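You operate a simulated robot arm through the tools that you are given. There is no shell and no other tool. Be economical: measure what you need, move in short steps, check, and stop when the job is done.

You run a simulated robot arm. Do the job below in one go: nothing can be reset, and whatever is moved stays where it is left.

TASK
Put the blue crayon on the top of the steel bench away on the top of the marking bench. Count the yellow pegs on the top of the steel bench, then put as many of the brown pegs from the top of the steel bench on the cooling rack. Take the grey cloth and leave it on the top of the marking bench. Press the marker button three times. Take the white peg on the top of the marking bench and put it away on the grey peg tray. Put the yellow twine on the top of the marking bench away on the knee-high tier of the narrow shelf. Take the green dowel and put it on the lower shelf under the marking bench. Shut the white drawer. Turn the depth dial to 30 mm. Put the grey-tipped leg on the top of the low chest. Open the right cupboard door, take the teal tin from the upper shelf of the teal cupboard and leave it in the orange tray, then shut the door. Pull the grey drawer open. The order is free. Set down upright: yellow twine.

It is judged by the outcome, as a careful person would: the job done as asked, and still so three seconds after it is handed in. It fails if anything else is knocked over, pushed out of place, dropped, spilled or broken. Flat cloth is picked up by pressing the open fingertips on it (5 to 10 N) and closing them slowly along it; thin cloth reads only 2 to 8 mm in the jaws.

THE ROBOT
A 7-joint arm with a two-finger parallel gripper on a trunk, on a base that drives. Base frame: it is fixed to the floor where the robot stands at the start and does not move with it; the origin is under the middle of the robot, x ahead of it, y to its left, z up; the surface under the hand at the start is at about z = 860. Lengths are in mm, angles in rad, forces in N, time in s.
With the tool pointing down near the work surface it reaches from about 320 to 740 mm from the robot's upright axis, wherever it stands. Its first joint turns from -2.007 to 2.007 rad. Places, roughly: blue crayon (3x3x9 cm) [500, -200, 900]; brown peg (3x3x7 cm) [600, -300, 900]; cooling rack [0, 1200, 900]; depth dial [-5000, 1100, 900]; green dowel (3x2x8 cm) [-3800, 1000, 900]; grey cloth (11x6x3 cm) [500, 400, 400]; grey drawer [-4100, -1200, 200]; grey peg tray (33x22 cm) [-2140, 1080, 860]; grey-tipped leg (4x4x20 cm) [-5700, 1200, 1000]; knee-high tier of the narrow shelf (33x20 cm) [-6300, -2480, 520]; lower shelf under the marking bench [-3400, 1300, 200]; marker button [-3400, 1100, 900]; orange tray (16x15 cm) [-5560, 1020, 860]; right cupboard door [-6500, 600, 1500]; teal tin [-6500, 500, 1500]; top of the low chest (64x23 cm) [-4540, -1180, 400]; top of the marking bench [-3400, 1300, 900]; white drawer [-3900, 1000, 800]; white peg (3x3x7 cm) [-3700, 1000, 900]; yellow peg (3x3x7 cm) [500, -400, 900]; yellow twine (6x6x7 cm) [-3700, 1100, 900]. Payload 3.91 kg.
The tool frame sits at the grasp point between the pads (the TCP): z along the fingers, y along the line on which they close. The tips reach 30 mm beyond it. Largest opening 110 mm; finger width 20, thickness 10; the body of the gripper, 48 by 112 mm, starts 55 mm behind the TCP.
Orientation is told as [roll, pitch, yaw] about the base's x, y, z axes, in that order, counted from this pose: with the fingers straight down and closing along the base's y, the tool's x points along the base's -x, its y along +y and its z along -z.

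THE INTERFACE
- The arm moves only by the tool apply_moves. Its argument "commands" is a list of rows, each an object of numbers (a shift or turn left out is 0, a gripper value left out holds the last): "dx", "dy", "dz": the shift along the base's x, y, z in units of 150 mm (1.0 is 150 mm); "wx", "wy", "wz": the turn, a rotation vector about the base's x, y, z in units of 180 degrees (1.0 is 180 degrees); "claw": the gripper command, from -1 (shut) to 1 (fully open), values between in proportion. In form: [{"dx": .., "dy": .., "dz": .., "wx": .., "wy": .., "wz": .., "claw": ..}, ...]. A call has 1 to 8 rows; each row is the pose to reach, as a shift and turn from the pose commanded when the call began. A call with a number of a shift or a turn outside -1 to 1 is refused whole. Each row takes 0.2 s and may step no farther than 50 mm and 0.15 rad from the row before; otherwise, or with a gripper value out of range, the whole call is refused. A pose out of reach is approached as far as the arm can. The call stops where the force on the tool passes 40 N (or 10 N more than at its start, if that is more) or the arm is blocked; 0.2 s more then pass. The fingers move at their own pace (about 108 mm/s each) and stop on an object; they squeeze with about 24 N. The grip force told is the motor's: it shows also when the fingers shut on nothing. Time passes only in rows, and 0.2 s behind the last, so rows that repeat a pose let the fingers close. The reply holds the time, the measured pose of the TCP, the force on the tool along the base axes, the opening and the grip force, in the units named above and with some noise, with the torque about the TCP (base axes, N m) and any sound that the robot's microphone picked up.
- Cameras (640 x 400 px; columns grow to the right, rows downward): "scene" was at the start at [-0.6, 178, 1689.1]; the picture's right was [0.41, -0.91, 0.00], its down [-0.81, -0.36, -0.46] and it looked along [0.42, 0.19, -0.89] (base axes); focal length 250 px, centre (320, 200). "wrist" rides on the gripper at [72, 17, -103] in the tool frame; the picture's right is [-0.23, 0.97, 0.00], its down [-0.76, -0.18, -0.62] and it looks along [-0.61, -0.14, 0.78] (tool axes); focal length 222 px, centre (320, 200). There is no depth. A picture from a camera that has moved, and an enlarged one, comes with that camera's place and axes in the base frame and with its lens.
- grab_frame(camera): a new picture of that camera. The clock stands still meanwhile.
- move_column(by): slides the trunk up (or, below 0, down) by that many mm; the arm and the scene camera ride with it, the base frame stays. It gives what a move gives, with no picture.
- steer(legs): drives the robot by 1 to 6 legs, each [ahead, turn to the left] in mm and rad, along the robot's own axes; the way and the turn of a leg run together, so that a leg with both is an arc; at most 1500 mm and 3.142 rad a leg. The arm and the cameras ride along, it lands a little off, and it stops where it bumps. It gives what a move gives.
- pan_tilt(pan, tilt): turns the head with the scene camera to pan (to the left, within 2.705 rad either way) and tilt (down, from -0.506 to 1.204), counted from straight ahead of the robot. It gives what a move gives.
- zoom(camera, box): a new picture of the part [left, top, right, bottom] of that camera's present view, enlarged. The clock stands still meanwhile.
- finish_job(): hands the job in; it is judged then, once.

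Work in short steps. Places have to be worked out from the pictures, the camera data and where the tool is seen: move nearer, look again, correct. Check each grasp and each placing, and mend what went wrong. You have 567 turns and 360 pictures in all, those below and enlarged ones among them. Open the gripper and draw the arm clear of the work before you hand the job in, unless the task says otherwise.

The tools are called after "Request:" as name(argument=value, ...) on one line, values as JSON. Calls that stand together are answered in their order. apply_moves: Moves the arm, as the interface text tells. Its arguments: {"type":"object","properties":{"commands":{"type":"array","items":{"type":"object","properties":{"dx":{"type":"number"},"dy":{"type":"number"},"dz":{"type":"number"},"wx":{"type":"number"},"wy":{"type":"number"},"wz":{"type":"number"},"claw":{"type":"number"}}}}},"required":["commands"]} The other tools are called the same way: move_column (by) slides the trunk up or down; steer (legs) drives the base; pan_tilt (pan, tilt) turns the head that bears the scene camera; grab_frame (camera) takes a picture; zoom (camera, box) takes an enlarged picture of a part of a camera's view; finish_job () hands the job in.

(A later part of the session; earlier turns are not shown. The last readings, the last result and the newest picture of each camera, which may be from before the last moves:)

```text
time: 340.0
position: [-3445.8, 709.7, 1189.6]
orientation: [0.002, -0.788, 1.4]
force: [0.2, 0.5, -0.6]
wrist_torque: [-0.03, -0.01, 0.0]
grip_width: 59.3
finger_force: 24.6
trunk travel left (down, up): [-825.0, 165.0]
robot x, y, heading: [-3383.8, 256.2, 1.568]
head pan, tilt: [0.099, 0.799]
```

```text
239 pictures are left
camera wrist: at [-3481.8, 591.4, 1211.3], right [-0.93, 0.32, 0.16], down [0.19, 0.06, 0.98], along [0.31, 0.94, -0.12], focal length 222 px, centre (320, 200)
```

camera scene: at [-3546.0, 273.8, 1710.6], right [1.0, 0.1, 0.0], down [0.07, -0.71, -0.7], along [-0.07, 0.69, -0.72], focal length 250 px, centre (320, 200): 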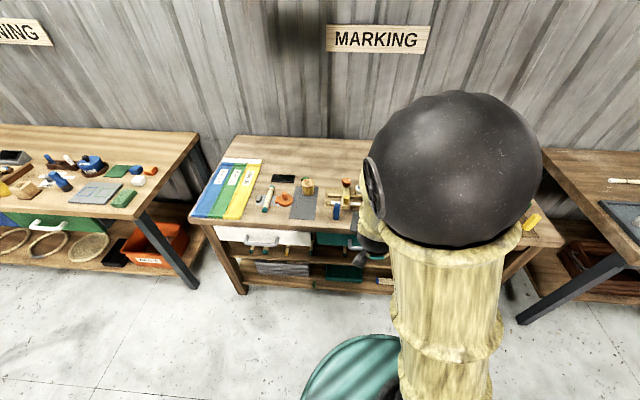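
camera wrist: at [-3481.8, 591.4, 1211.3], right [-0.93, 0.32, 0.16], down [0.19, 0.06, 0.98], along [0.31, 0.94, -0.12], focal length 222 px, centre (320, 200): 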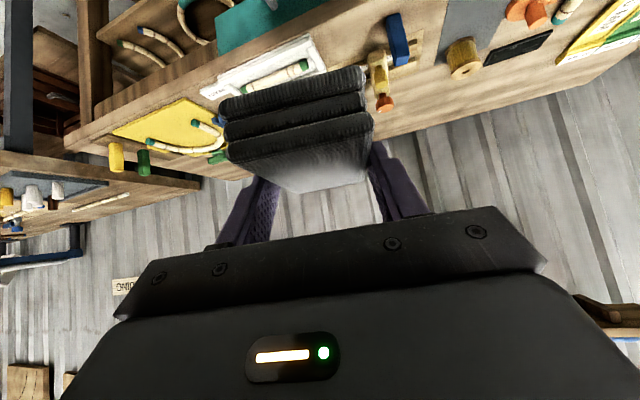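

I'll set the cloth on the free front part of the bench where the white peg stood, around (-3690,1005). Drive 150 ahead and shift over.

Request:
steer(legs=[[140, 0]])

Request:
apply_moves(commands=[{"dx": -0.3}, {"dx": -0.6}, {"dx": -0.9}, {"dx": -1.0, "dy": 0.2}, {"dx": -1.0, "dy": 0.4}])

Request:
apply_moves(commands=[{"dx": -0.3}, {"dx": -0.6, "dy": 0.1}, {"dx": -0.63, "dy": 0.4, "dz": -0.05}, {"dx": -0.63, "dy": 0.45, "dz": -0.3}, {"dx": -0.63, "dy": 0.45, "dz": -0.6}])

Request:
grab_frame(camera="scene")

Request:
grab_frame(camera="wrist")

```text
time: 341.4
position: [-3443.7, 853.4, 1189.1]
orientation: [0.002, -0.787, 1.398]
force: [0.4, 0.3, -0.8]
wrist_torque: [-0.02, -0.02, 0.02]
grip_width: 59.4
finger_force: 24.0
trunk travel left (down, up): [-825.0, 165.0]
robot x, y, heading: [-3387.2, 397.8, 1.568]
head pan, tilt: [0.099, 0.799]
```

```text
time: 342.6
position: [-3593.5, 913.0, 1190.6]
orientation: [0.001, -0.786, 1.399]
force: [-0.7, 0.5, -0.2]
wrist_torque: [-0.01, -0.01, 0.01]
grip_width: 59.3
finger_force: 24.1
trunk travel left (down, up): [-825.0, 165.0]
robot x, y, heading: [-3387.1, 396.5, 1.568]
head pan, tilt: [0.099, 0.799]
```

```text
time: 343.8
position: [-3690.2, 980.7, 1098.5]
orientation: [0.001, -0.786, 1.401]
force: [0.1, 0.3, 0.5]
wrist_torque: [0.02, -0.03, -0.02]
grip_width: 59.0
finger_force: 24.4
trunk travel left (down, up): [-825.0, 165.0]
robot x, y, heading: [-3384.7, 395.7, 1.567]
head pan, tilt: [0.099, 0.799]
```

```text
238 pictures are left
camera scene: at [-3546.5, 416.4, 1710.5], right [1.0, 0.1, 0.0], down [0.07, -0.71, -0.7], along [-0.07, 0.69, -0.72], focal length 250 px, centre (320, 200)
```

scene: 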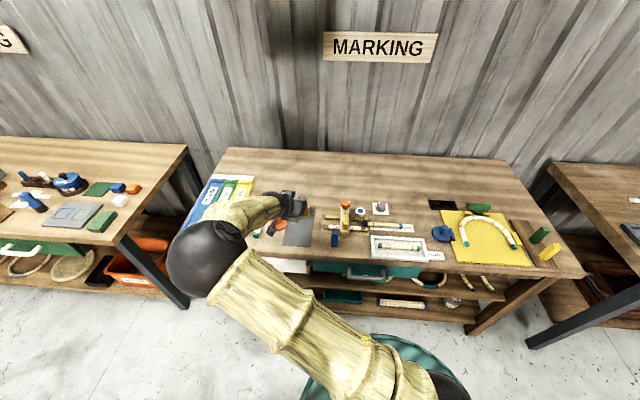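

```text
237 pictures are left
camera wrist: at [-3727.4, 861.8, 1120.2], right [-0.93, 0.32, 0.16], down [0.19, 0.07, 0.98], along [0.31, 0.94, -0.12], focal length 222 px, centre (320, 200)
```

wrist: 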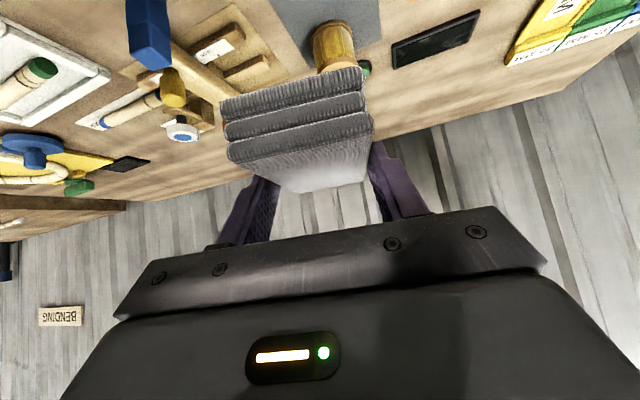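

Lower over (-3690,1000).

Request:
apply_moves(commands=[{"dy": 0.12, "dz": -0.25}, {"dy": 0.12, "dz": -0.55}, {"dy": 0.12, "dz": -0.85}, {"dy": 0.12, "dz": -1.0}])

Request:
grab_frame(camera="wrist")

Request:
zoom(camera="scene", box=[220, 170, 380, 270])

```text
time: 344.8
position: [-3687.8, 997.6, 948.3]
orientation: [0.002, -0.792, 1.398]
force: [-0.4, 0.0, -0.5]
wrist_torque: [0.02, -0.01, 0.02]
grip_width: 59.0
finger_force: 24.2
trunk travel left (down, up): [-825.0, 165.0]
robot x, y, heading: [-3387.8, 395.3, 1.571]
head pan, tilt: [0.099, 0.799]
```

```text
236 pictures are left
camera wrist: at [-3724.1, 877.9, 970.7], right [-0.93, 0.32, 0.16], down [0.19, 0.06, 0.98], along [0.31, 0.94, -0.12], focal length 222 px, centre (320, 200)
```

wrist: 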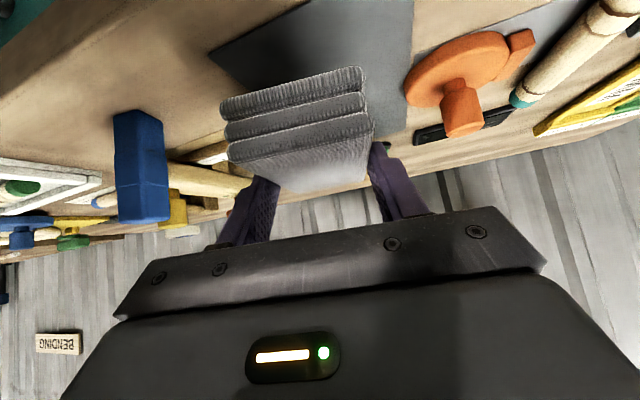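

```text
4.00 times, centred on (300, 220) of scene
camera zoom: at [-3546.0, 414.8, 1710.6], right [1.0, 0.1, 0.0], down [0.07, -0.71, -0.7], along [-0.07, 0.69, -0.72], focal length 1002 px, centre (400, 120)
```

zoom: 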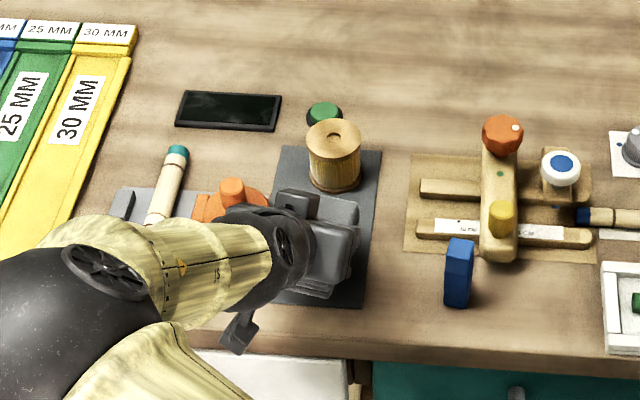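

Request:
apply_moves(commands=[{"dz": -0.12}, {"dz": -0.24}, {"dz": -0.3}])

Request:
apply_moves(commands=[{"dz": -0.03}, {"dz": -0.06}])

```text
time: 345.6
position: [-3687.2, 998.4, 903.9]
orientation: [0.004, -0.79, 1.397]
force: [0.4, -0.4, -0.5]
wrist_torque: [-0.01, -0.01, 0.03]
grip_width: 59.2
finger_force: 23.5
trunk travel left (down, up): [-825.0, 165.0]
robot x, y, heading: [-3383.7, 395.5, 1.566]
head pan, tilt: [0.099, 0.799]
```

```text
time: 346.2
position: [-3685.9, 998.2, 896.4]
orientation: [0.004, -0.791, 1.399]
force: [0.4, -0.8, 6.2]
wrist_torque: [0.01, -0.21, 0.02]
grip_width: 59.3
finger_force: 23.6
trunk travel left (down, up): [-825.0, 165.0]
robot x, y, heading: [-3389.1, 396.8, 1.564]
head pan, tilt: [0.099, 0.799]
```

Contact at z 896. Release and withdraw upward along the tool axis.

Request:
apply_moves(commands=[{"dz": 0.0}, {"claw": 0.3}, {"claw": 0.6}, {"claw": 0.6}])

Request:
apply_moves(commands=[{"dz": 0.12, "dy": -0.1}, {"dz": 0.3, "dy": -0.25}, {"dz": 0.5, "dy": -0.45}, {"dz": 0.75, "dy": -0.6}, {"dz": 1.0, "dy": -0.7}])

Request:
grab_frame(camera="wrist")

Request:
zoom(camera="scene", box=[220, 170, 380, 270])

```text
time: 347.2
position: [-3686.8, 998.5, 895.8]
orientation: [0.0, -0.788, 1.398]
force: [1.0, 0.1, -0.2]
wrist_torque: [-0.01, -0.03, 0.04]
grip_width: 88.3
finger_force: 0.1
trunk travel left (down, up): [-825.0, 165.0]
robot x, y, heading: [-3389.3, 397.1, 1.567]
head pan, tilt: [0.099, 0.799]
```

```text
time: 348.4
position: [-3688.2, 891.0, 1044.8]
orientation: [0.003, -0.788, 1.399]
force: [-0.2, -0.1, 0.1]
wrist_torque: [-0.03, 0.04, 0.01]
grip_width: 88.0
finger_force: 0.0
trunk travel left (down, up): [-825.0, 165.0]
robot x, y, heading: [-3386.8, 396.2, 1.568]
head pan, tilt: [0.099, 0.799]
```

```text
234 pictures are left
camera wrist: at [-3725.9, 771.2, 1066.7], right [-0.93, 0.32, 0.16], down [0.19, 0.06, 0.98], along [0.31, 0.94, -0.12], focal length 222 px, centre (320, 200)
```

wrist: 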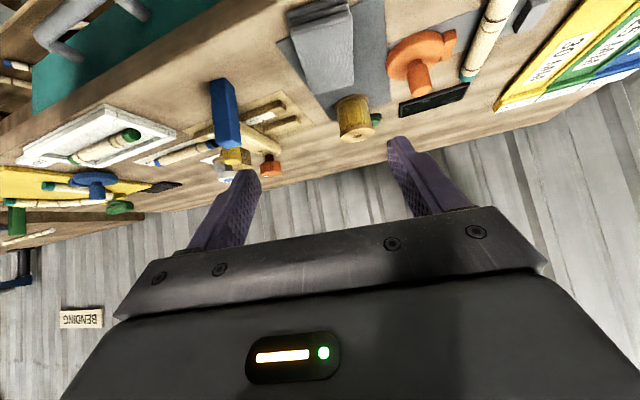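

```text
4.00 times, centred on (300, 220) of scene
camera zoom: at [-3545.3, 413.8, 1710.6], right [1.0, 0.1, 0.0], down [0.07, -0.71, -0.7], along [-0.07, 0.69, -0.72], focal length 1002 px, centre (400, 120)
```

zoom: 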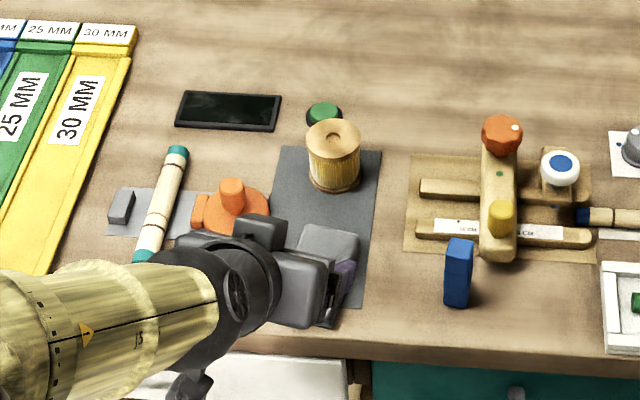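

Cloth lies flat. Now the twine spool at about (-3690,1130): same 45° hand, fingers 88 open. Drive 80 closer and approach.

Request:
steer(legs=[[80, 0]])

Request:
grab_frame(camera="wrist")

```text
time: 349.6
position: [-3690.3, 972.4, 1043.4]
orientation: [0.002, -0.786, 1.4]
force: [0.1, 0.7, 0.4]
wrist_torque: [-0.03, 0.0, -0.03]
grip_width: 88.1
finger_force: 0.0
trunk travel left (down, up): [-825.0, 165.0]
robot x, y, heading: [-3389.6, 477.0, 1.572]
head pan, tilt: [0.099, 0.799]
```

```text
232 pictures are left
camera wrist: at [-3726.5, 853.0, 1065.7], right [-0.93, 0.32, 0.16], down [0.19, 0.07, 0.98], along [0.31, 0.94, -0.12], focal length 222 px, centre (320, 200)
```

wrist: 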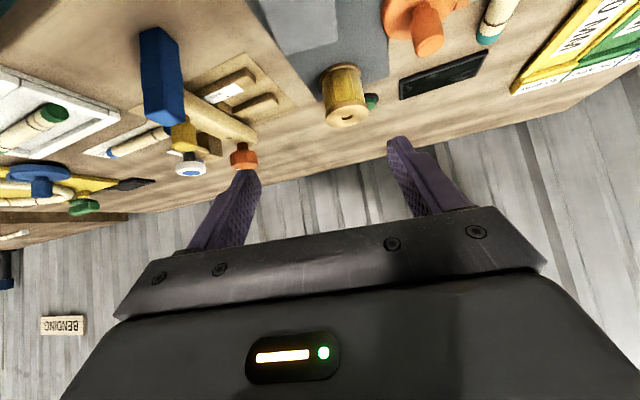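

Spool centre refined to (-3691,1133). Advance along the 45° line.

Request:
apply_moves(commands=[{"dy": 0.2, "dz": -0.18}, {"dy": 0.4, "dz": -0.37}, {"dy": 0.6, "dz": -0.56}, {"dy": 0.72, "dz": -0.68}])

Request:
grab_frame(camera="wrist")

```text
time: 350.6
position: [-3690.4, 1081.4, 941.2]
orientation: [0.002, -0.787, 1.399]
force: [-0.8, -0.1, -0.7]
wrist_torque: [0.02, -0.02, 0.01]
grip_width: 88.2
finger_force: 0.0
trunk travel left (down, up): [-825.0, 165.0]
robot x, y, heading: [-3386.2, 473.8, 1.571]
head pan, tilt: [0.099, 0.799]
```

```text
231 pictures are left
camera wrist: at [-3727.6, 961.7, 962.8], right [-0.93, 0.32, 0.16], down [0.19, 0.07, 0.98], along [0.3, 0.94, -0.12], focal length 222 px, centre (320, 200)
```

wrist: 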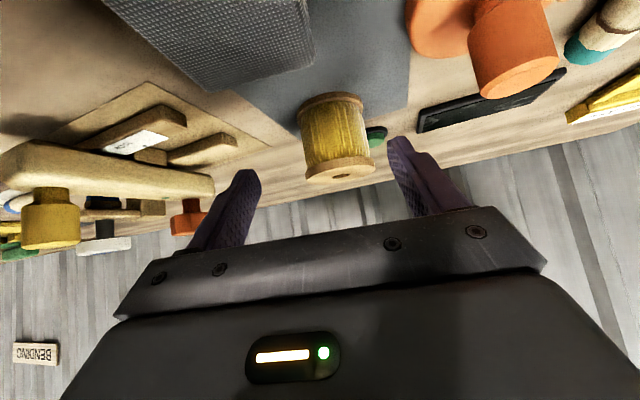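

Spool sits slightly left in x (≈-3697). Adjust and finish the approach, then grip.

Request:
apply_moves(commands=[{"dx": -0.04, "dy": 0.12, "dz": -0.12}, {"dx": -0.04, "dy": 0.24, "dz": -0.22}, {"dx": -0.04, "dy": 0.34, "dz": -0.31}])

Request:
grab_frame(camera="wrist")

```text
time: 351.4
position: [-3697.0, 1130.2, 895.1]
orientation: [0.002, -0.787, 1.398]
force: [0.1, 0.2, -0.4]
wrist_torque: [0.02, 0.0, -0.03]
grip_width: 88.2
finger_force: 0.2
trunk travel left (down, up): [-825.0, 165.0]
robot x, y, heading: [-3386.8, 474.5, 1.568]
head pan, tilt: [0.099, 0.799]
```

```text
230 pictures are left
camera wrist: at [-3732.9, 1010.8, 916.4], right [-0.93, 0.32, 0.16], down [0.19, 0.06, 0.98], along [0.31, 0.94, -0.12], focal length 222 px, centre (320, 200)
```

wrist: 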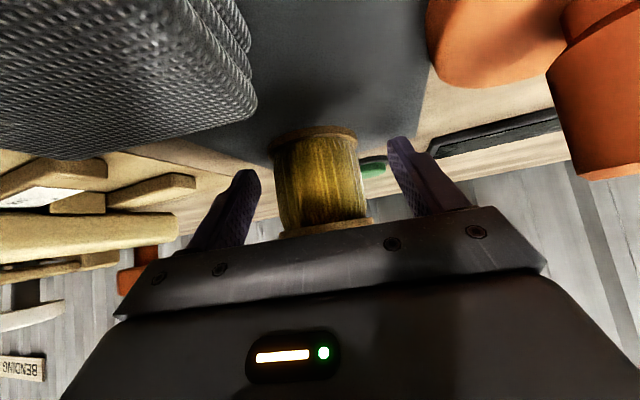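

Spool between the fingers with clear palm. Close.

Request:
apply_moves(commands=[{"claw": 0.3}, {"claw": 0.0}, {"claw": -1}, {"claw": -1}])

Request:
apply_moves(commands=[{"dz": 0.15}, {"dz": 0.4}, {"dz": 0.7}, {"dz": 1.0}])

Request:
grab_frame(camera="wrist")

```text
time: 352.4
position: [-3695.6, 1130.0, 894.9]
orientation: [0.004, -0.788, 1.401]
force: [0.3, -0.8, -0.5]
wrist_torque: [-0.01, -0.01, 0.0]
grip_width: 58.9
finger_force: 24.4
trunk travel left (down, up): [-825.0, 165.0]
robot x, y, heading: [-3384.8, 476.6, 1.568]
head pan, tilt: [0.099, 0.799]
```

```text
time: 353.4
position: [-3696.8, 1128.4, 1048.8]
orientation: [0.001, -0.788, 1.399]
force: [-0.5, 0.5, -0.8]
wrist_torque: [-0.02, 0.0, -0.03]
grip_width: 58.6
finger_force: 23.9
trunk travel left (down, up): [-825.0, 165.0]
robot x, y, heading: [-3389.5, 476.0, 1.565]
head pan, tilt: [0.099, 0.799]
```

```text
229 pictures are left
camera wrist: at [-3733.6, 1009.3, 1069.3], right [-0.93, 0.32, 0.16], down [0.19, 0.06, 0.98], along [0.31, 0.94, -0.12], focal length 222 px, centre (320, 200)
```

wrist: 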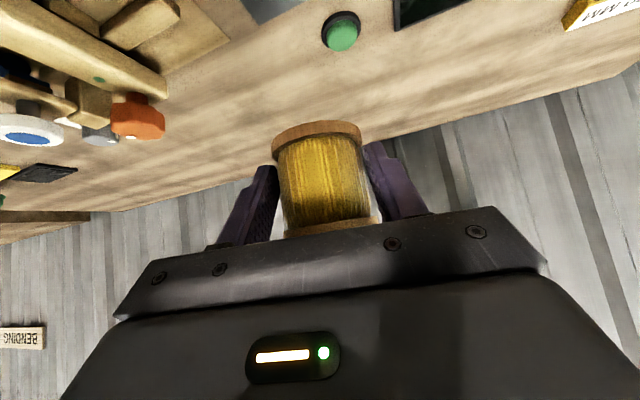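

Twine held upright. Retract, back off, turn toward -x and look for the narrow shelf.

Request:
apply_moves(commands=[{"dz": 0.25, "dy": -0.15}, {"dz": 0.45, "dy": -0.4}, {"dz": 0.6, "dy": -0.65}, {"dz": 0.6, "dy": -0.95}])

Request:
apply_moves(commands=[{"dx": 0.2, "dy": -0.2}, {"dx": 0.4, "dy": -0.4}, {"dx": 0.6, "dy": -0.6}, {"dx": 0.8, "dy": -0.6}])

Request:
steer(legs=[[-240, 0], [0, 1.571]])

Request:
pan_tilt(pan=0.4, tilt=0.35)

Request:
grab_frame(camera="scene")

```text
time: 354.4
position: [-3694.4, 988.2, 1137.7]
orientation: [0.001, -0.786, 1.4]
force: [0.2, 0.1, -1.6]
wrist_torque: [0.0, -0.01, 0.0]
grip_width: 58.4
finger_force: 24.2
trunk travel left (down, up): [-825.0, 165.0]
robot x, y, heading: [-3382.7, 477.4, 1.567]
head pan, tilt: [0.099, 0.799]
```

```text
time: 355.4
position: [-3574.1, 900.2, 1137.5]
orientation: [0.004, -0.785, 1.401]
force: [0.0, 0.2, -0.8]
wrist_torque: [-0.01, 0.01, 0.0]
grip_width: 58.8
finger_force: 24.0
trunk travel left (down, up): [-825.0, 165.0]
robot x, y, heading: [-3386.9, 481.0, 1.57]
head pan, tilt: [0.099, 0.799]
```

```text
time: 362.9
position: [-3810.2, 48.0, 1137.6]
orientation: [0.002, -0.786, 2.965]
force: [0.0, 0.6, -0.5]
wrist_torque: [0.02, -0.05, 0.0]
grip_width: 58.7
finger_force: 23.8
trunk travel left (down, up): [-825.0, 165.0]
robot x, y, heading: [-3384.7, 237.2, 3.133]
head pan, tilt: [0.099, 0.799]
```

```text
time: 363.8
position: [-3810.4, 47.4, 1137.0]
orientation: [0.002, -0.787, 2.966]
force: [0.2, 0.4, -1.7]
wrist_torque: [-0.02, -0.03, 0.01]
grip_width: 58.4
finger_force: 24.2
trunk travel left (down, up): [-825.0, 165.0]
robot x, y, heading: [-3385.4, 235.5, 3.135]
head pan, tilt: [0.4, 0.351]
```

```text
228 pictures are left
camera scene: at [-3412.4, 43.4, 1750.1], right [-0.38, 0.92, 0.0], down [0.32, 0.13, -0.94], along [-0.87, -0.36, -0.34], focal length 250 px, centre (320, 200)
```

scene: 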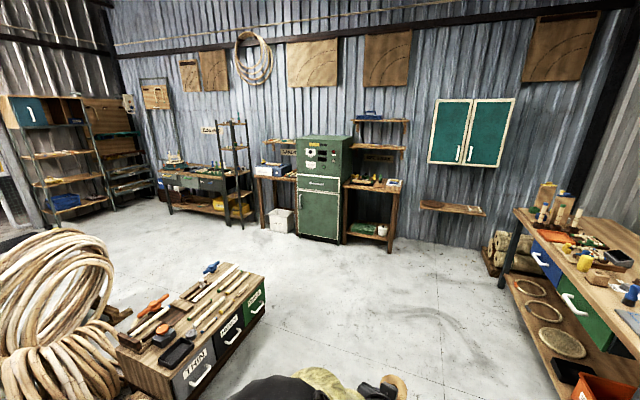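

The narrow shelf is on the far wall, left of the green oven, facing +x. Drive: ahead to x≈-5350, turn left, and down to y≈-2450.

Request:
steer(legs=[[1000, 0], [950, 0], [0, 1.571]])

Request:
pan_tilt(pan=0.0, tilt=0.5)

Request:
grab_frame(camera="scene")

```text
time: 380.9
position: [-5151.7, -163.0, 1137.4]
orientation: [0.001, -0.786, -1.736]
force: [-0.1, -0.6, -0.6]
wrist_torque: [0.02, 0.0, 0.02]
grip_width: 58.7
finger_force: 23.7
trunk travel left (down, up): [-825.0, 165.0]
robot x, y, heading: [-5346.0, 258.0, -1.562]
head pan, tilt: [0.4, 0.351]
```

```text
time: 381.7
position: [-5152.6, -162.8, 1136.8]
orientation: [0.002, -0.785, -1.734]
force: [-0.1, 0.3, -1.3]
wrist_torque: [0.0, -0.01, -0.03]
grip_width: 58.5
finger_force: 24.0
trunk travel left (down, up): [-825.0, 165.0]
robot x, y, heading: [-5342.7, 261.3, -1.567]
head pan, tilt: [0.0, 0.499]
```

```text
227 pictures are left
camera scene: at [-5189.1, 227.2, 1736.5], right [-1.0, -0.01, 0.0], down [0.0, 0.48, -0.88], along [0.0, -0.88, -0.48], focal length 250 px, centre (320, 200)
```

scene: 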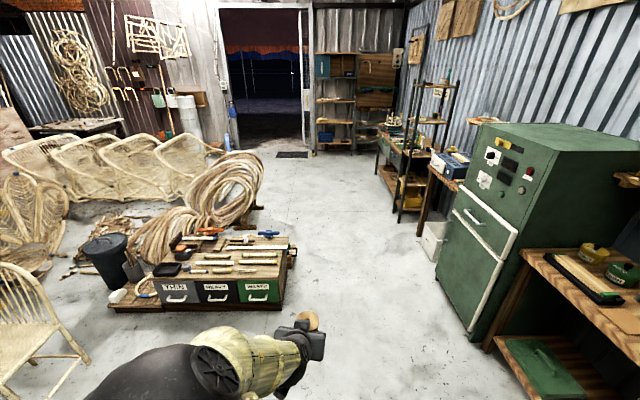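

Path clear; veer slightly right while heading down, then face the narrow shelf.

Request:
steer(legs=[[0, -0.08], [1400, 0], [1250, 0], [0, -1.49]])

Request:
pan_tilt(pan=0.0, tilt=0.7)

Request:
grab_frame(camera="scene")

Request:
grab_frame(camera="wrist")

```text
time: 403.0
position: [-5986.2, -2588.3, 1138.1]
orientation: [0.0, -0.788, 2.941]
force: [-0.3, -0.6, -0.9]
wrist_torque: [0.02, 0.01, 0.0]
grip_width: 58.4
finger_force: 24.5
trunk travel left (down, up): [-825.0, 165.0]
robot x, y, heading: [-5559.0, -2413.1, 3.106]
head pan, tilt: [0.0, 0.499]
```

```text
time: 403.7
position: [-5987.0, -2588.5, 1138.0]
orientation: [0.002, -0.788, 2.941]
force: [0.6, 0.2, -0.7]
wrist_torque: [0.0, -0.05, -0.01]
grip_width: 58.1
finger_force: 23.9
trunk travel left (down, up): [-825.0, 165.0]
robot x, y, heading: [-5559.4, -2411.4, 3.116]
head pan, tilt: [0.0, 0.7]
```

```text
226 pictures are left
camera scene: at [-5587.0, -2565.9, 1718.8], right [0.03, 1.0, 0.0], down [0.64, -0.02, -0.77], along [-0.76, 0.02, -0.64], focal length 250 px, centre (320, 200)
```

scene: 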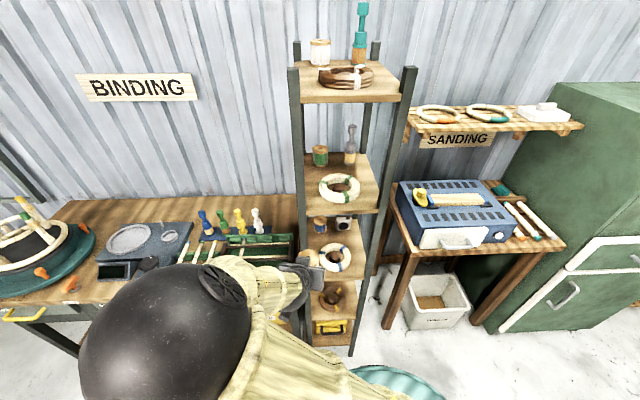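

```text
225 pictures are left
camera wrist: at [-5867.8, -2629.0, 1159.6], right [-0.35, -0.92, 0.16], down [-0.06, 0.19, 0.98], along [-0.94, 0.33, -0.12], focal length 222 px, centre (320, 200)
```

wrist: 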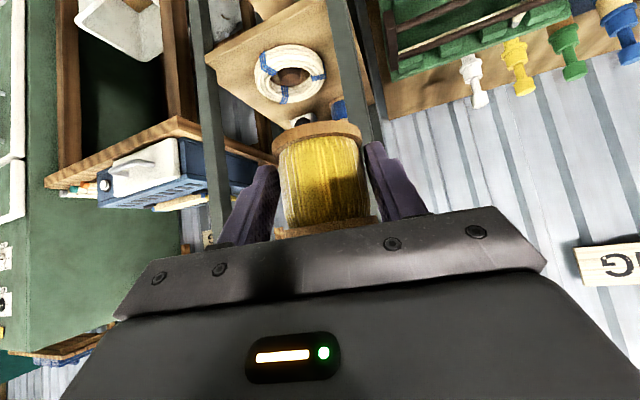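

Request:
zoom(camera="scene", box=[270, 200, 410, 360])

```text
2.50 times, centred on (340, 280) of scene
camera zoom: at [-5587.0, -2565.9, 1718.8], right [0.03, 1.0, 0.0], down [0.64, -0.02, -0.77], along [-0.76, 0.02, -0.64], focal length 626 px, centre (270, 0)
```

zoom: 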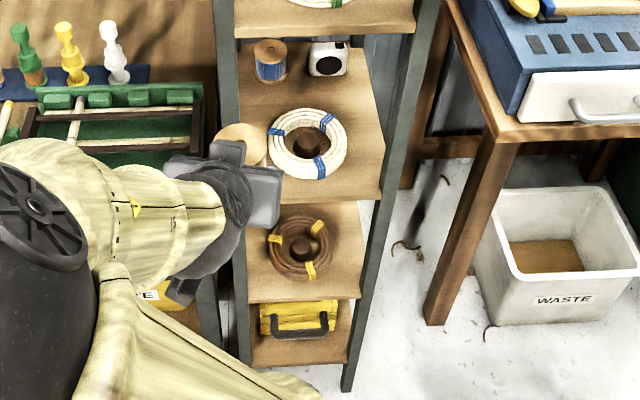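

The knee-high tier (z≈520) holds a brown coil at its front; I'll place the twine behind it. Lower the trunk and get a level view of that tier.

Request:
move_column(by=-400)

Request:
pan_tilt(pan=-0.1, tilt=0.6)

Request:
grab_frame(camera="scene")

Request:
grab_frame(camera="wrist")

```text
time: 407.6
position: [-5986.8, -2588.2, 737.9]
orientation: [0.002, -0.787, 2.943]
force: [0.2, -0.2, -1.3]
wrist_torque: [0.0, 0.02, -0.03]
grip_width: 58.1
finger_force: 24.2
trunk travel left (down, up): [-425.0, 565.0]
robot x, y, heading: [-5558.2, -2412.7, 3.115]
head pan, tilt: [0.0, 0.7]
```

```text
time: 408.2
position: [-5986.4, -2588.2, 738.0]
orientation: [0.0, -0.787, 2.94]
force: [0.1, 0.0, -0.6]
wrist_torque: [0.02, 0.0, 0.05]
grip_width: 57.9
finger_force: 24.0
trunk travel left (down, up): [-425.0, 565.0]
robot x, y, heading: [-5561.4, -2414.1, 3.112]
head pan, tilt: [-0.099, 0.6]
```

```text
223 pictures are left
camera scene: at [-5589.7, -2557.0, 1327.4], right [0.13, 0.99, 0.0], down [0.56, -0.07, -0.82], along [-0.82, 0.11, -0.57], focal length 250 px, centre (320, 200)
```

scene: 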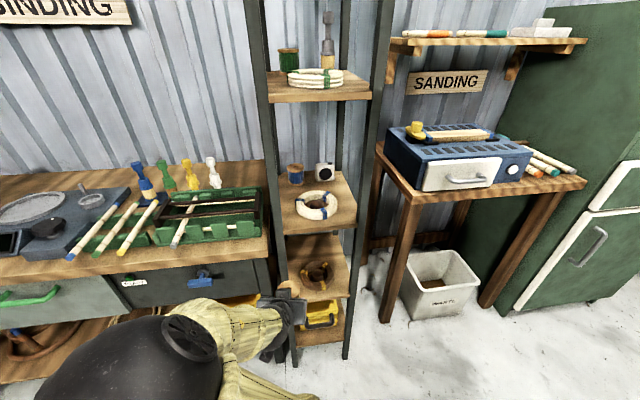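

```text
222 pictures are left
camera wrist: at [-5867.8, -2629.0, 759.7], right [-0.35, -0.92, 0.16], down [-0.06, 0.19, 0.98], along [-0.94, 0.33, -0.12], focal length 222 px, centre (320, 200)
```

wrist: 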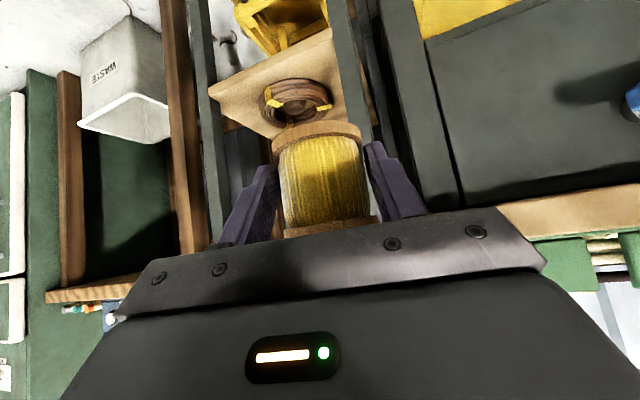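

Request:
zoom(camera="scene", box=[260, 150, 380, 350])

Request:
zoom(camera="wrist", box=[190, 30, 390, 150])

```text
2.00 times, centred on (320, 250) of scene
camera zoom: at [-5589.7, -2557.0, 1327.4], right [0.13, 0.99, 0.0], down [0.56, -0.07, -0.82], along [-0.82, 0.11, -0.57], focal length 501 px, centre (320, 100)
```

zoom: 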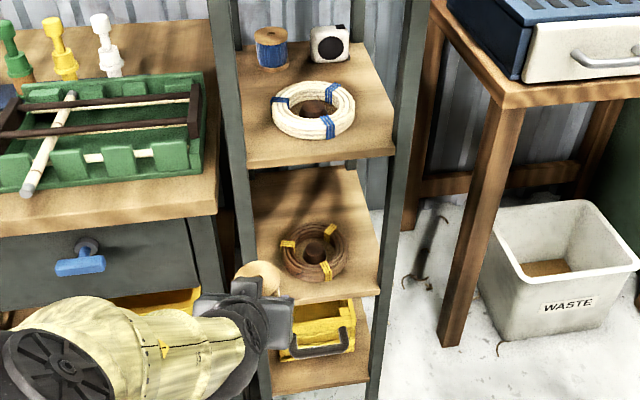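

```text
3.20 times, centred on (290, 90) of wrist
camera zoom: at [-5867.8, -2629.0, 759.7], right [-0.35, -0.92, 0.16], down [-0.06, 0.19, 0.98], along [-0.94, 0.33, -0.12], focal length 711 px, centre (416, 552)
```

zoom: 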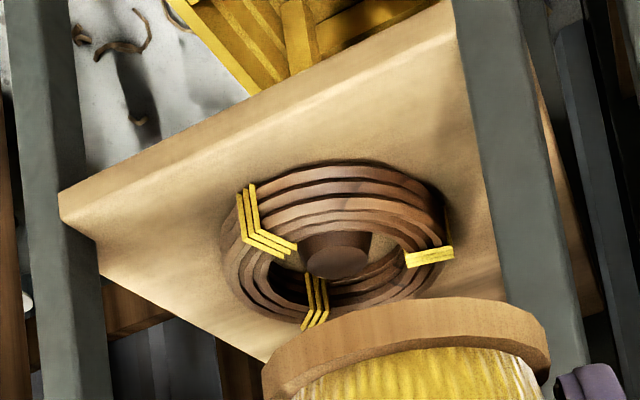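

Tier spans x -6125..-6480, y -2587..-2377; coil centre (-6211,-2484), radius 62. Target spot behind it: (-6420,-2482). Align the hand with -x and y≈-2482, lower to z≈628.

Request:
apply_moves(commands=[{"dy": 0.25, "wz": 0.03}, {"dy": 0.5, "wz": 0.06}, {"dy": 0.71, "wz": 0.064}])

Request:
move_column(by=-108)

Request:
steer(legs=[[90, 0]])

Request:
grab_frame(camera="scene")

Request:
grab_frame(camera="wrist")

```text
time: 409.0
position: [-6027.7, -2495.4, 746.3]
orientation: [0.0, -0.783, -3.139]
force: [-0.7, -0.7, -0.7]
wrist_torque: [-0.03, 0.01, 0.02]
grip_width: 58.1
finger_force: 23.8
out of reach, approached as far as the arm can: row 1, 2, 3
trunk travel left (down, up): [-425.0, 565.0]
robot x, y, heading: [-5557.1, -2412.0, 3.11]
head pan, tilt: [-0.099, 0.6]
```

```text
time: 410.4
position: [-6028.4, -2497.7, 637.6]
orientation: [0.0, -0.786, -3.138]
force: [-0.7, 0.1, -1.5]
wrist_torque: [0.02, -0.02, 0.01]
grip_width: 58.0
finger_force: 23.9
trunk travel left (down, up): [-317.0, 673.0]
robot x, y, heading: [-5556.7, -2411.9, 3.108]
head pan, tilt: [-0.099, 0.6]
```

```text
time: 411.6
position: [-6116.9, -2493.1, 638.4]
orientation: [0.001, -0.787, 3.142]
force: [0.6, 0.0, -1.1]
wrist_torque: [0.0, 0.0, -0.01]
grip_width: 58.0
finger_force: 23.3
trunk travel left (down, up): [-317.0, 673.0]
robot x, y, heading: [-5644.9, -2409.1, 3.114]
head pan, tilt: [-0.099, 0.6]
```

```text
219 pictures are left
camera scene: at [-5679.5, -2554.1, 1219.4], right [0.13, 0.99, 0.0], down [0.56, -0.07, -0.83], along [-0.82, 0.11, -0.56], focal length 250 px, centre (320, 200)
```

scene: 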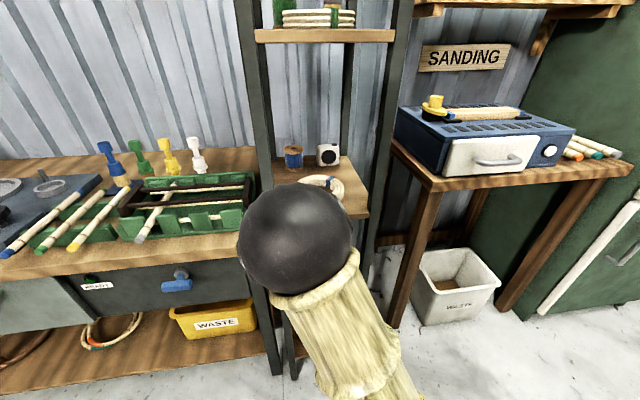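

```text
218 pictures are left
camera wrist: at [-5992.9, -2508.9, 659.9], right [-0.16, -0.97, 0.16], down [-0.1, 0.18, 0.98], along [-0.98, 0.14, -0.12], focal length 222 px, centre (320, 200)
```

wrist: 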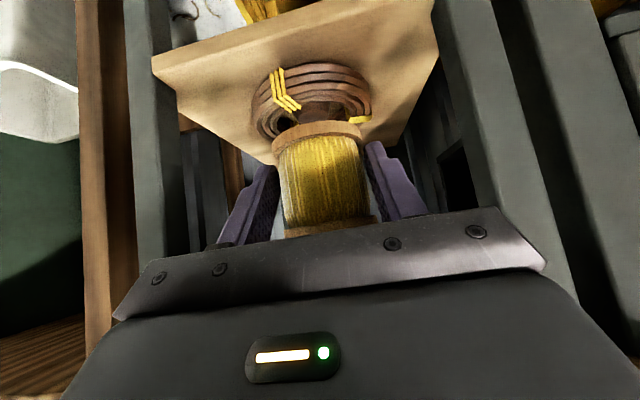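

The elbow would ride high near the tier above; lower the trunk another ~190 mm while raising the hand equally, to flatten the forearm.

Request:
apply_moves(commands=[{"dz": 0.25, "dx": 0.1}, {"dz": 0.5, "dx": 0.2}])

Request:
move_column(by=-80)

Request:
apply_moves(commands=[{"dz": 0.25}, {"dz": 0.5}, {"dz": 0.7}])

Request:
move_column(by=-110)

Request:
grab_frame(camera="scene")

Request:
grab_frame(camera="wrist")

```text
time: 412.2
position: [-6091.5, -2495.9, 713.0]
orientation: [0.001, -0.783, -3.14]
force: [-0.5, -0.4, -1.8]
wrist_torque: [0.01, 0.0, -0.03]
grip_width: 58.1
finger_force: 23.8
out of reach, approached as far as the arm can: row 1
trunk travel left (down, up): [-317.0, 673.0]
robot x, y, heading: [-5652.2, -2407.1, 3.11]
head pan, tilt: [-0.099, 0.6]
```

```text
time: 413.4
position: [-6089.0, -2494.5, 634.0]
orientation: [0.002, -0.783, 3.14]
force: [-0.7, -0.7, -0.6]
wrist_torque: [0.01, -0.01, -0.01]
grip_width: 58.3
finger_force: 24.1
trunk travel left (down, up): [-237.0, 753.0]
robot x, y, heading: [-5648.2, -2408.8, 3.109]
head pan, tilt: [-0.099, 0.6]
```

```text
time: 414.2
position: [-6089.3, -2493.3, 739.2]
orientation: [0.001, -0.786, 3.143]
force: [0.8, -0.3, -1.2]
wrist_torque: [0.02, -0.01, -0.03]
grip_width: 58.0
finger_force: 23.5
trunk travel left (down, up): [-237.0, 753.0]
robot x, y, heading: [-5647.0, -2410.6, 3.112]
head pan, tilt: [-0.099, 0.6]
```

```text
time: 415.6
position: [-6090.1, -2495.4, 628.8]
orientation: [0.001, -0.783, 3.142]
force: [0.3, -0.4, -1.7]
wrist_torque: [0.02, -0.01, 0.0]
grip_width: 58.1
finger_force: 23.9
trunk travel left (down, up): [-127.0, 863.0]
robot x, y, heading: [-5645.8, -2409.0, 3.11]
head pan, tilt: [-0.099, 0.6]
```

```text
217 pictures are left
camera scene: at [-5679.6, -2554.0, 1029.4], right [0.13, 0.99, 0.0], down [0.56, -0.07, -0.82], along [-0.82, 0.11, -0.57], focal length 250 px, centre (320, 200)
```

scene: 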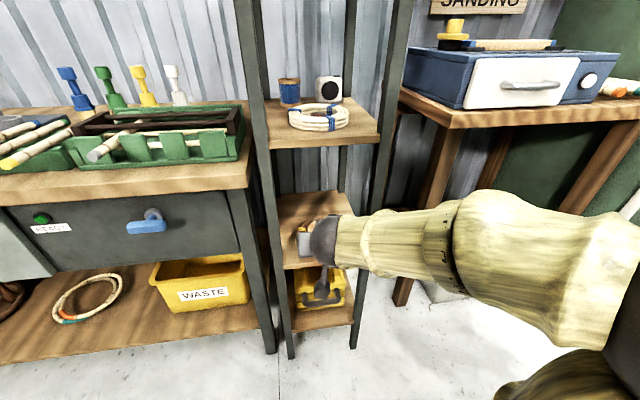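

```text
216 pictures are left
camera wrist: at [-5964.9, -2510.8, 650.1], right [-0.16, -0.97, 0.16], down [-0.1, 0.18, 0.98], along [-0.98, 0.14, -0.12], focal length 222 px, centre (320, 200)
```

wrist: 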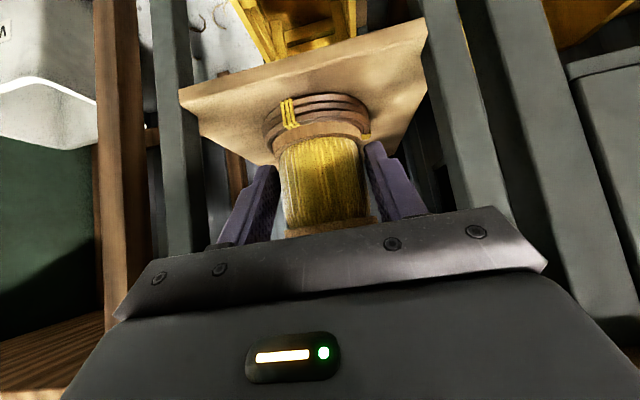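

The elbow is now swung out low to the right, clear of the tier above. Advance part-way and check the forearm against the right post.

Request:
apply_moves(commands=[{"dx": -0.25, "dy": 0.04}, {"dx": -0.5, "dy": 0.08}, {"dx": -0.75, "dy": 0.08}])

Request:
grab_frame(camera="scene")

Request:
grab_frame(camera="wrist")

```text
time: 416.4
position: [-6203.1, -2481.0, 629.1]
orientation: [0.003, -0.787, 3.14]
force: [0.3, 0.0, -1.4]
wrist_torque: [0.01, -0.03, -0.01]
grip_width: 58.4
finger_force: 23.8
trunk travel left (down, up): [-127.0, 863.0]
robot x, y, heading: [-5650.6, -2407.8, 3.109]
head pan, tilt: [-0.099, 0.6]
```

```text
215 pictures are left
camera scene: at [-5679.3, -2553.9, 1029.5], right [0.13, 0.99, 0.0], down [0.56, -0.07, -0.83], along [-0.82, 0.11, -0.56], focal length 250 px, centre (320, 200)
```

scene: 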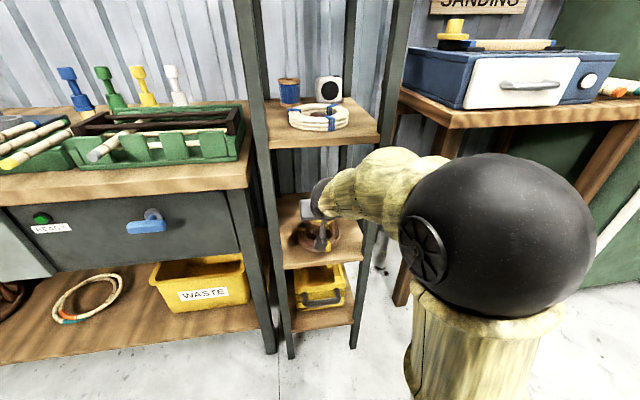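

```text
214 pictures are left
camera wrist: at [-6078.7, -2497.8, 650.1], right [-0.16, -0.97, 0.16], down [-0.1, 0.18, 0.98], along [-0.98, 0.14, -0.12], focal length 222 px, centre (320, 200)
```

wrist: 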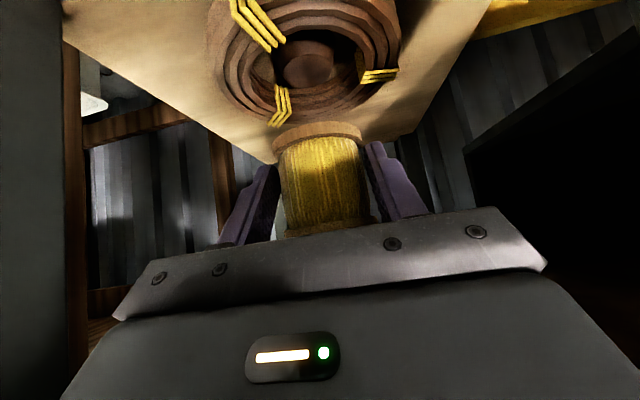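

The forearm comes in from the right and would crowd the right post. I'll withdraw, and shift the robot ~140 mm to its left so the arm enters straight.

Request:
apply_moves(commands=[{"dx": 0.25}, {"dx": 0.5}, {"dx": 0.75}, {"dx": 0.9}])

Request:
steer(legs=[[-120, 0], [0, -0.4], [-350, 0], [0, 0.43]])

Request:
grab_frame(camera="scene")

```text
time: 417.4
position: [-6065.2, -2482.8, 627.8]
orientation: [0.002, -0.784, 3.14]
force: [-0.4, -0.2, -2.3]
wrist_torque: [0.01, 0.01, 0.01]
grip_width: 58.6
finger_force: 23.8
trunk travel left (down, up): [-127.0, 863.0]
robot x, y, heading: [-5646.3, -2409.2, 3.113]
head pan, tilt: [-0.099, 0.6]
```

```text
time: 424.3
position: [-5629.0, -2640.6, 627.9]
orientation: [0.001, -0.784, -3.122]
force: [-0.2, 0.7, -2.2]
wrist_torque: [-0.02, -0.02, 0.01]
grip_width: 58.0
finger_force: 23.3
trunk travel left (down, up): [-127.0, 863.0]
robot x, y, heading: [-5211.7, -2559.8, 3.133]
head pan, tilt: [-0.099, 0.6]
```

```text
213 pictures are left
camera scene: at [-5240.0, -2703.9, 1029.4], right [0.11, 0.99, 0.0], down [0.56, -0.06, -0.82], along [-0.82, 0.09, -0.57], focal length 250 px, centre (320, 200)
```

scene: 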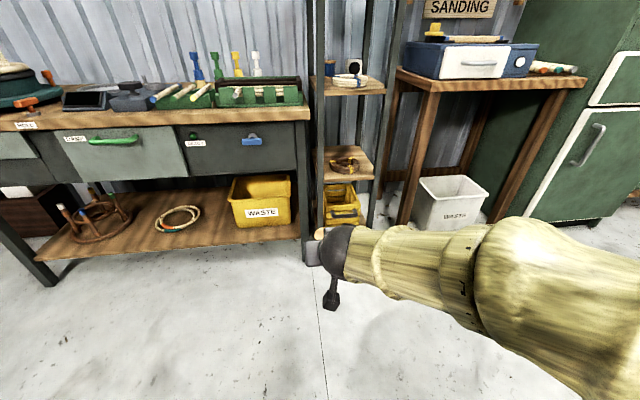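

Extend the arm here in free space to its final reach (770 ahead), then drive straight in.

Request:
apply_moves(commands=[{"dx": -0.22, "dy": 0.2}, {"dx": -0.44, "dy": 0.4}, {"dx": -0.66, "dy": 0.6}, {"dx": -0.88, "dy": 0.8}, {"dx": -1.0, "dy": 1.0}])

Request:
apply_moves(commands=[{"dx": -0.3, "dy": 0.05}, {"dx": -0.6, "dy": 0.05}, {"dx": -0.9, "dy": 0.05}, {"dx": -1.0, "dy": 0.05}])

Request:
apply_moves(commands=[{"dx": -0.2}, {"dx": -0.35}])

Request:
grab_frame(camera="scene")

```text
time: 425.5
position: [-5775.6, -2471.6, 626.5]
orientation: [0.007, -0.784, 3.123]
force: [-1.8, -1.2, -3.8]
wrist_torque: [0.11, 0.04, -0.08]
grip_width: 58.3
finger_force: 24.2
trunk travel left (down, up): [-127.0, 863.0]
robot x, y, heading: [-5212.6, -2561.4, 3.137]
head pan, tilt: [-0.099, 0.6]
```

```text
time: 426.5
position: [-5796.2, -2474.2, 667.7]
orientation: [0.002, -0.787, -3.123]
force: [0.8, 0.0, -1.0]
wrist_torque: [-0.02, -0.03, 0.04]
grip_width: 58.0
finger_force: 23.7
out of reach, approached as far as the arm can: row 1, 2, 3, 4
trunk travel left (down, up): [-127.0, 863.0]
robot x, y, heading: [-5215.4, -2559.8, 3.131]
head pan, tilt: [-0.099, 0.6]
```

```text
time: 427.1
position: [-5797.6, -2471.3, 674.0]
orientation: [0.002, -0.787, -3.122]
force: [0.7, -0.1, -0.9]
wrist_torque: [0.02, -0.03, -0.05]
grip_width: 58.0
finger_force: 23.7
out of reach, approached as far as the arm can: row 1, 2
trunk travel left (down, up): [-127.0, 863.0]
robot x, y, heading: [-5210.6, -2562.1, 3.131]
head pan, tilt: [-0.099, 0.6]
```

```text
212 pictures are left
camera scene: at [-5240.1, -2703.9, 1029.4], right [0.11, 0.99, 0.0], down [0.56, -0.06, -0.82], along [-0.82, 0.09, -0.57], focal length 250 px, centre (320, 200)
```

scene: 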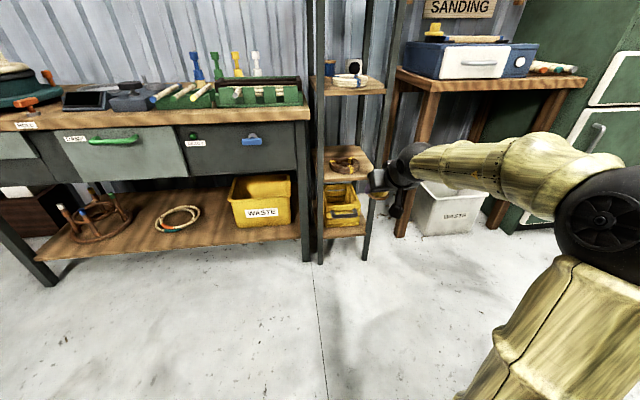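

Out of reach: the trunk is too low (shoulder ≈ 870 minus trunk travel). Raise the trunk by 300 and lower the hand correspondingly, then extend.

Request:
move_column(by=298)

Request:
apply_moves(commands=[{"dz": -0.3}, {"dz": -0.6}, {"dz": -0.9}, {"dz": -1.0}])

Request:
apply_moves(commands=[{"dz": -0.3}, {"dz": -0.6}, {"dz": -0.9}, {"dz": -1.0}])

Request:
grab_frame(camera="scene")

```text
time: 430.1
position: [-5798.1, -2470.7, 972.5]
orientation: [0.002, -0.783, -3.122]
force: [-0.4, 0.5, -0.7]
wrist_torque: [0.02, 0.01, -0.01]
grip_width: 57.7
finger_force: 24.0
trunk travel left (down, up): [-425.0, 565.0]
robot x, y, heading: [-5216.2, -2560.4, 3.131]
head pan, tilt: [-0.099, 0.6]
```

```text
time: 431.1
position: [-5744.3, -2468.4, 866.3]
orientation: [0.003, -0.784, -3.123]
force: [-0.1, -0.1, -0.6]
wrist_torque: [-0.01, -0.03, 0.01]
grip_width: 58.0
finger_force: 24.2
out of reach, approached as far as the arm can: row 1, 2, 3, 4
trunk travel left (down, up): [-425.0, 565.0]
robot x, y, heading: [-5214.0, -2556.3, 3.133]
head pan, tilt: [-0.099, 0.6]
```

```text
time: 432.1
position: [-5689.9, -2463.9, 812.3]
orientation: [0.001, -0.784, -3.123]
force: [0.2, -0.2, -0.8]
wrist_torque: [0.0, -0.03, 0.04]
grip_width: 57.9
finger_force: 23.2
out of reach, approached as far as the arm can: row 1, 2, 3, 4
trunk travel left (down, up): [-425.0, 565.0]
robot x, y, heading: [-5215.6, -2557.7, 3.132]
head pan, tilt: [-0.099, 0.6]
```

```text
211 pictures are left
camera scene: at [-5240.2, -2703.9, 1327.4], right [0.11, 0.99, 0.0], down [0.56, -0.06, -0.82], along [-0.82, 0.09, -0.57], focal length 250 px, centre (320, 200)
```

scene: 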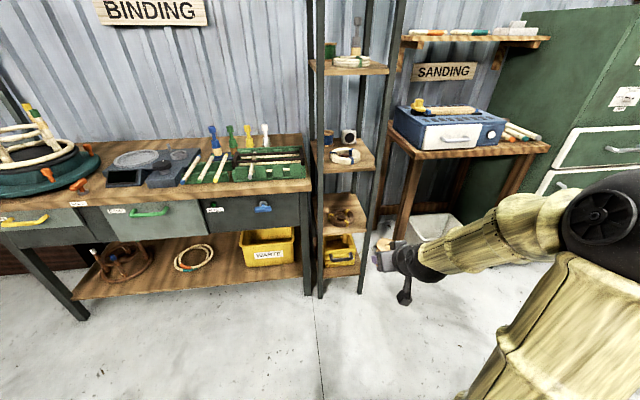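

The arm is caught in an awkward elbow-right posture. Pull the commanded pose back toward the robot to let it recover.

Request:
apply_moves(commands=[{"dx": 0.3}, {"dx": 0.6}, {"dx": 0.9}, {"dx": 1.0}, {"dx": 1.0}])

Request:
apply_moves(commands=[{"dy": -0.2}, {"dy": -0.4}, {"dy": -0.6}])

Request:
grab_frame(camera="scene")

```text
time: 433.3
position: [-5611.4, -2425.1, 845.4]
orientation: [0.0, -0.785, -3.123]
force: [0.1, -0.8, -1.5]
wrist_torque: [-0.01, -0.03, 0.01]
grip_width: 57.7
finger_force: 24.0
out of reach, approached as far as the arm can: row 1, 2, 3, 4, 5
trunk travel left (down, up): [-425.0, 565.0]
robot x, y, heading: [-5210.0, -2561.0, 3.133]
head pan, tilt: [-0.099, 0.6]
```

```text
time: 434.1
position: [-5634.1, -2507.6, 864.1]
orientation: [0.004, -0.783, -3.127]
force: [0.3, 0.6, -1.1]
wrist_torque: [-0.01, 0.01, 0.01]
grip_width: 57.7
finger_force: 23.8
out of reach, approached as far as the arm can: row 1, 2, 3
trunk travel left (down, up): [-425.0, 565.0]
robot x, y, heading: [-5212.9, -2558.4, 3.131]
head pan, tilt: [-0.099, 0.6]
```

```text
210 pictures are left
camera scene: at [-5240.1, -2703.9, 1327.4], right [0.11, 0.99, 0.0], down [0.56, -0.06, -0.82], along [-0.82, 0.09, -0.57], focal length 250 px, centre (320, 200)
```

scene: 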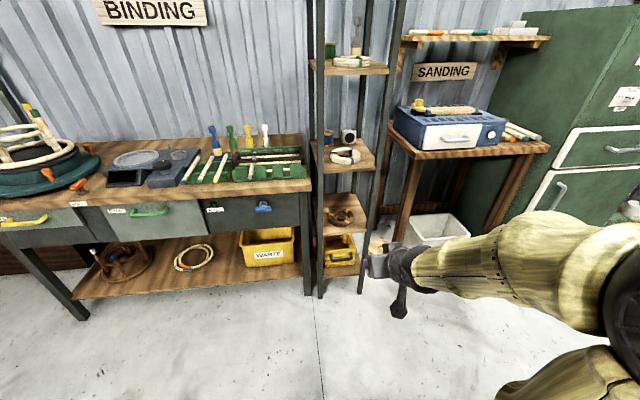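

Raise the command toward the current measured pose so the solver can settle.

Request:
apply_moves(commands=[{"dz": 0.3}, {"dz": 0.6}, {"dz": 0.9}, {"dz": 1.0}])

Request:
apply_moves(commands=[{"dz": 0.3}, {"dz": 0.6}, {"dz": 0.9}, {"dz": 1.0}])

Request:
grab_frame(camera="scene")

```text
time: 435.1
position: [-5641.1, -2511.3, 1002.2]
orientation: [0.005, -0.754, -3.119]
force: [0.8, 0.4, -1.4]
wrist_torque: [0.01, -0.02, -0.05]
grip_width: 57.7
finger_force: 24.5
trunk travel left (down, up): [-425.0, 565.0]
robot x, y, heading: [-5215.1, -2560.3, 3.129]
head pan, tilt: [-0.099, 0.6]
```

```text
time: 436.1
position: [-5638.7, -2508.3, 1158.0]
orientation: [0.003, -0.773, -3.122]
force: [-0.8, -0.6, -1.3]
wrist_torque: [0.0, -0.04, -0.02]
grip_width: 58.0
finger_force: 24.0
out of reach, approached as far as the arm can: row 1, 2
trunk travel left (down, up): [-425.0, 565.0]
robot x, y, heading: [-5211.4, -2557.3, 3.126]
head pan, tilt: [-0.099, 0.6]
```

```text
209 pictures are left
camera scene: at [-5240.0, -2704.0, 1327.3], right [0.11, 0.99, 0.0], down [0.56, -0.06, -0.83], along [-0.82, 0.09, -0.56], focal length 250 px, centre (320, 200)
```

scene: 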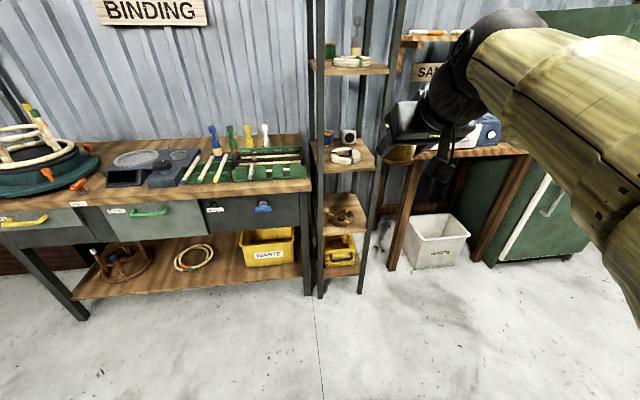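

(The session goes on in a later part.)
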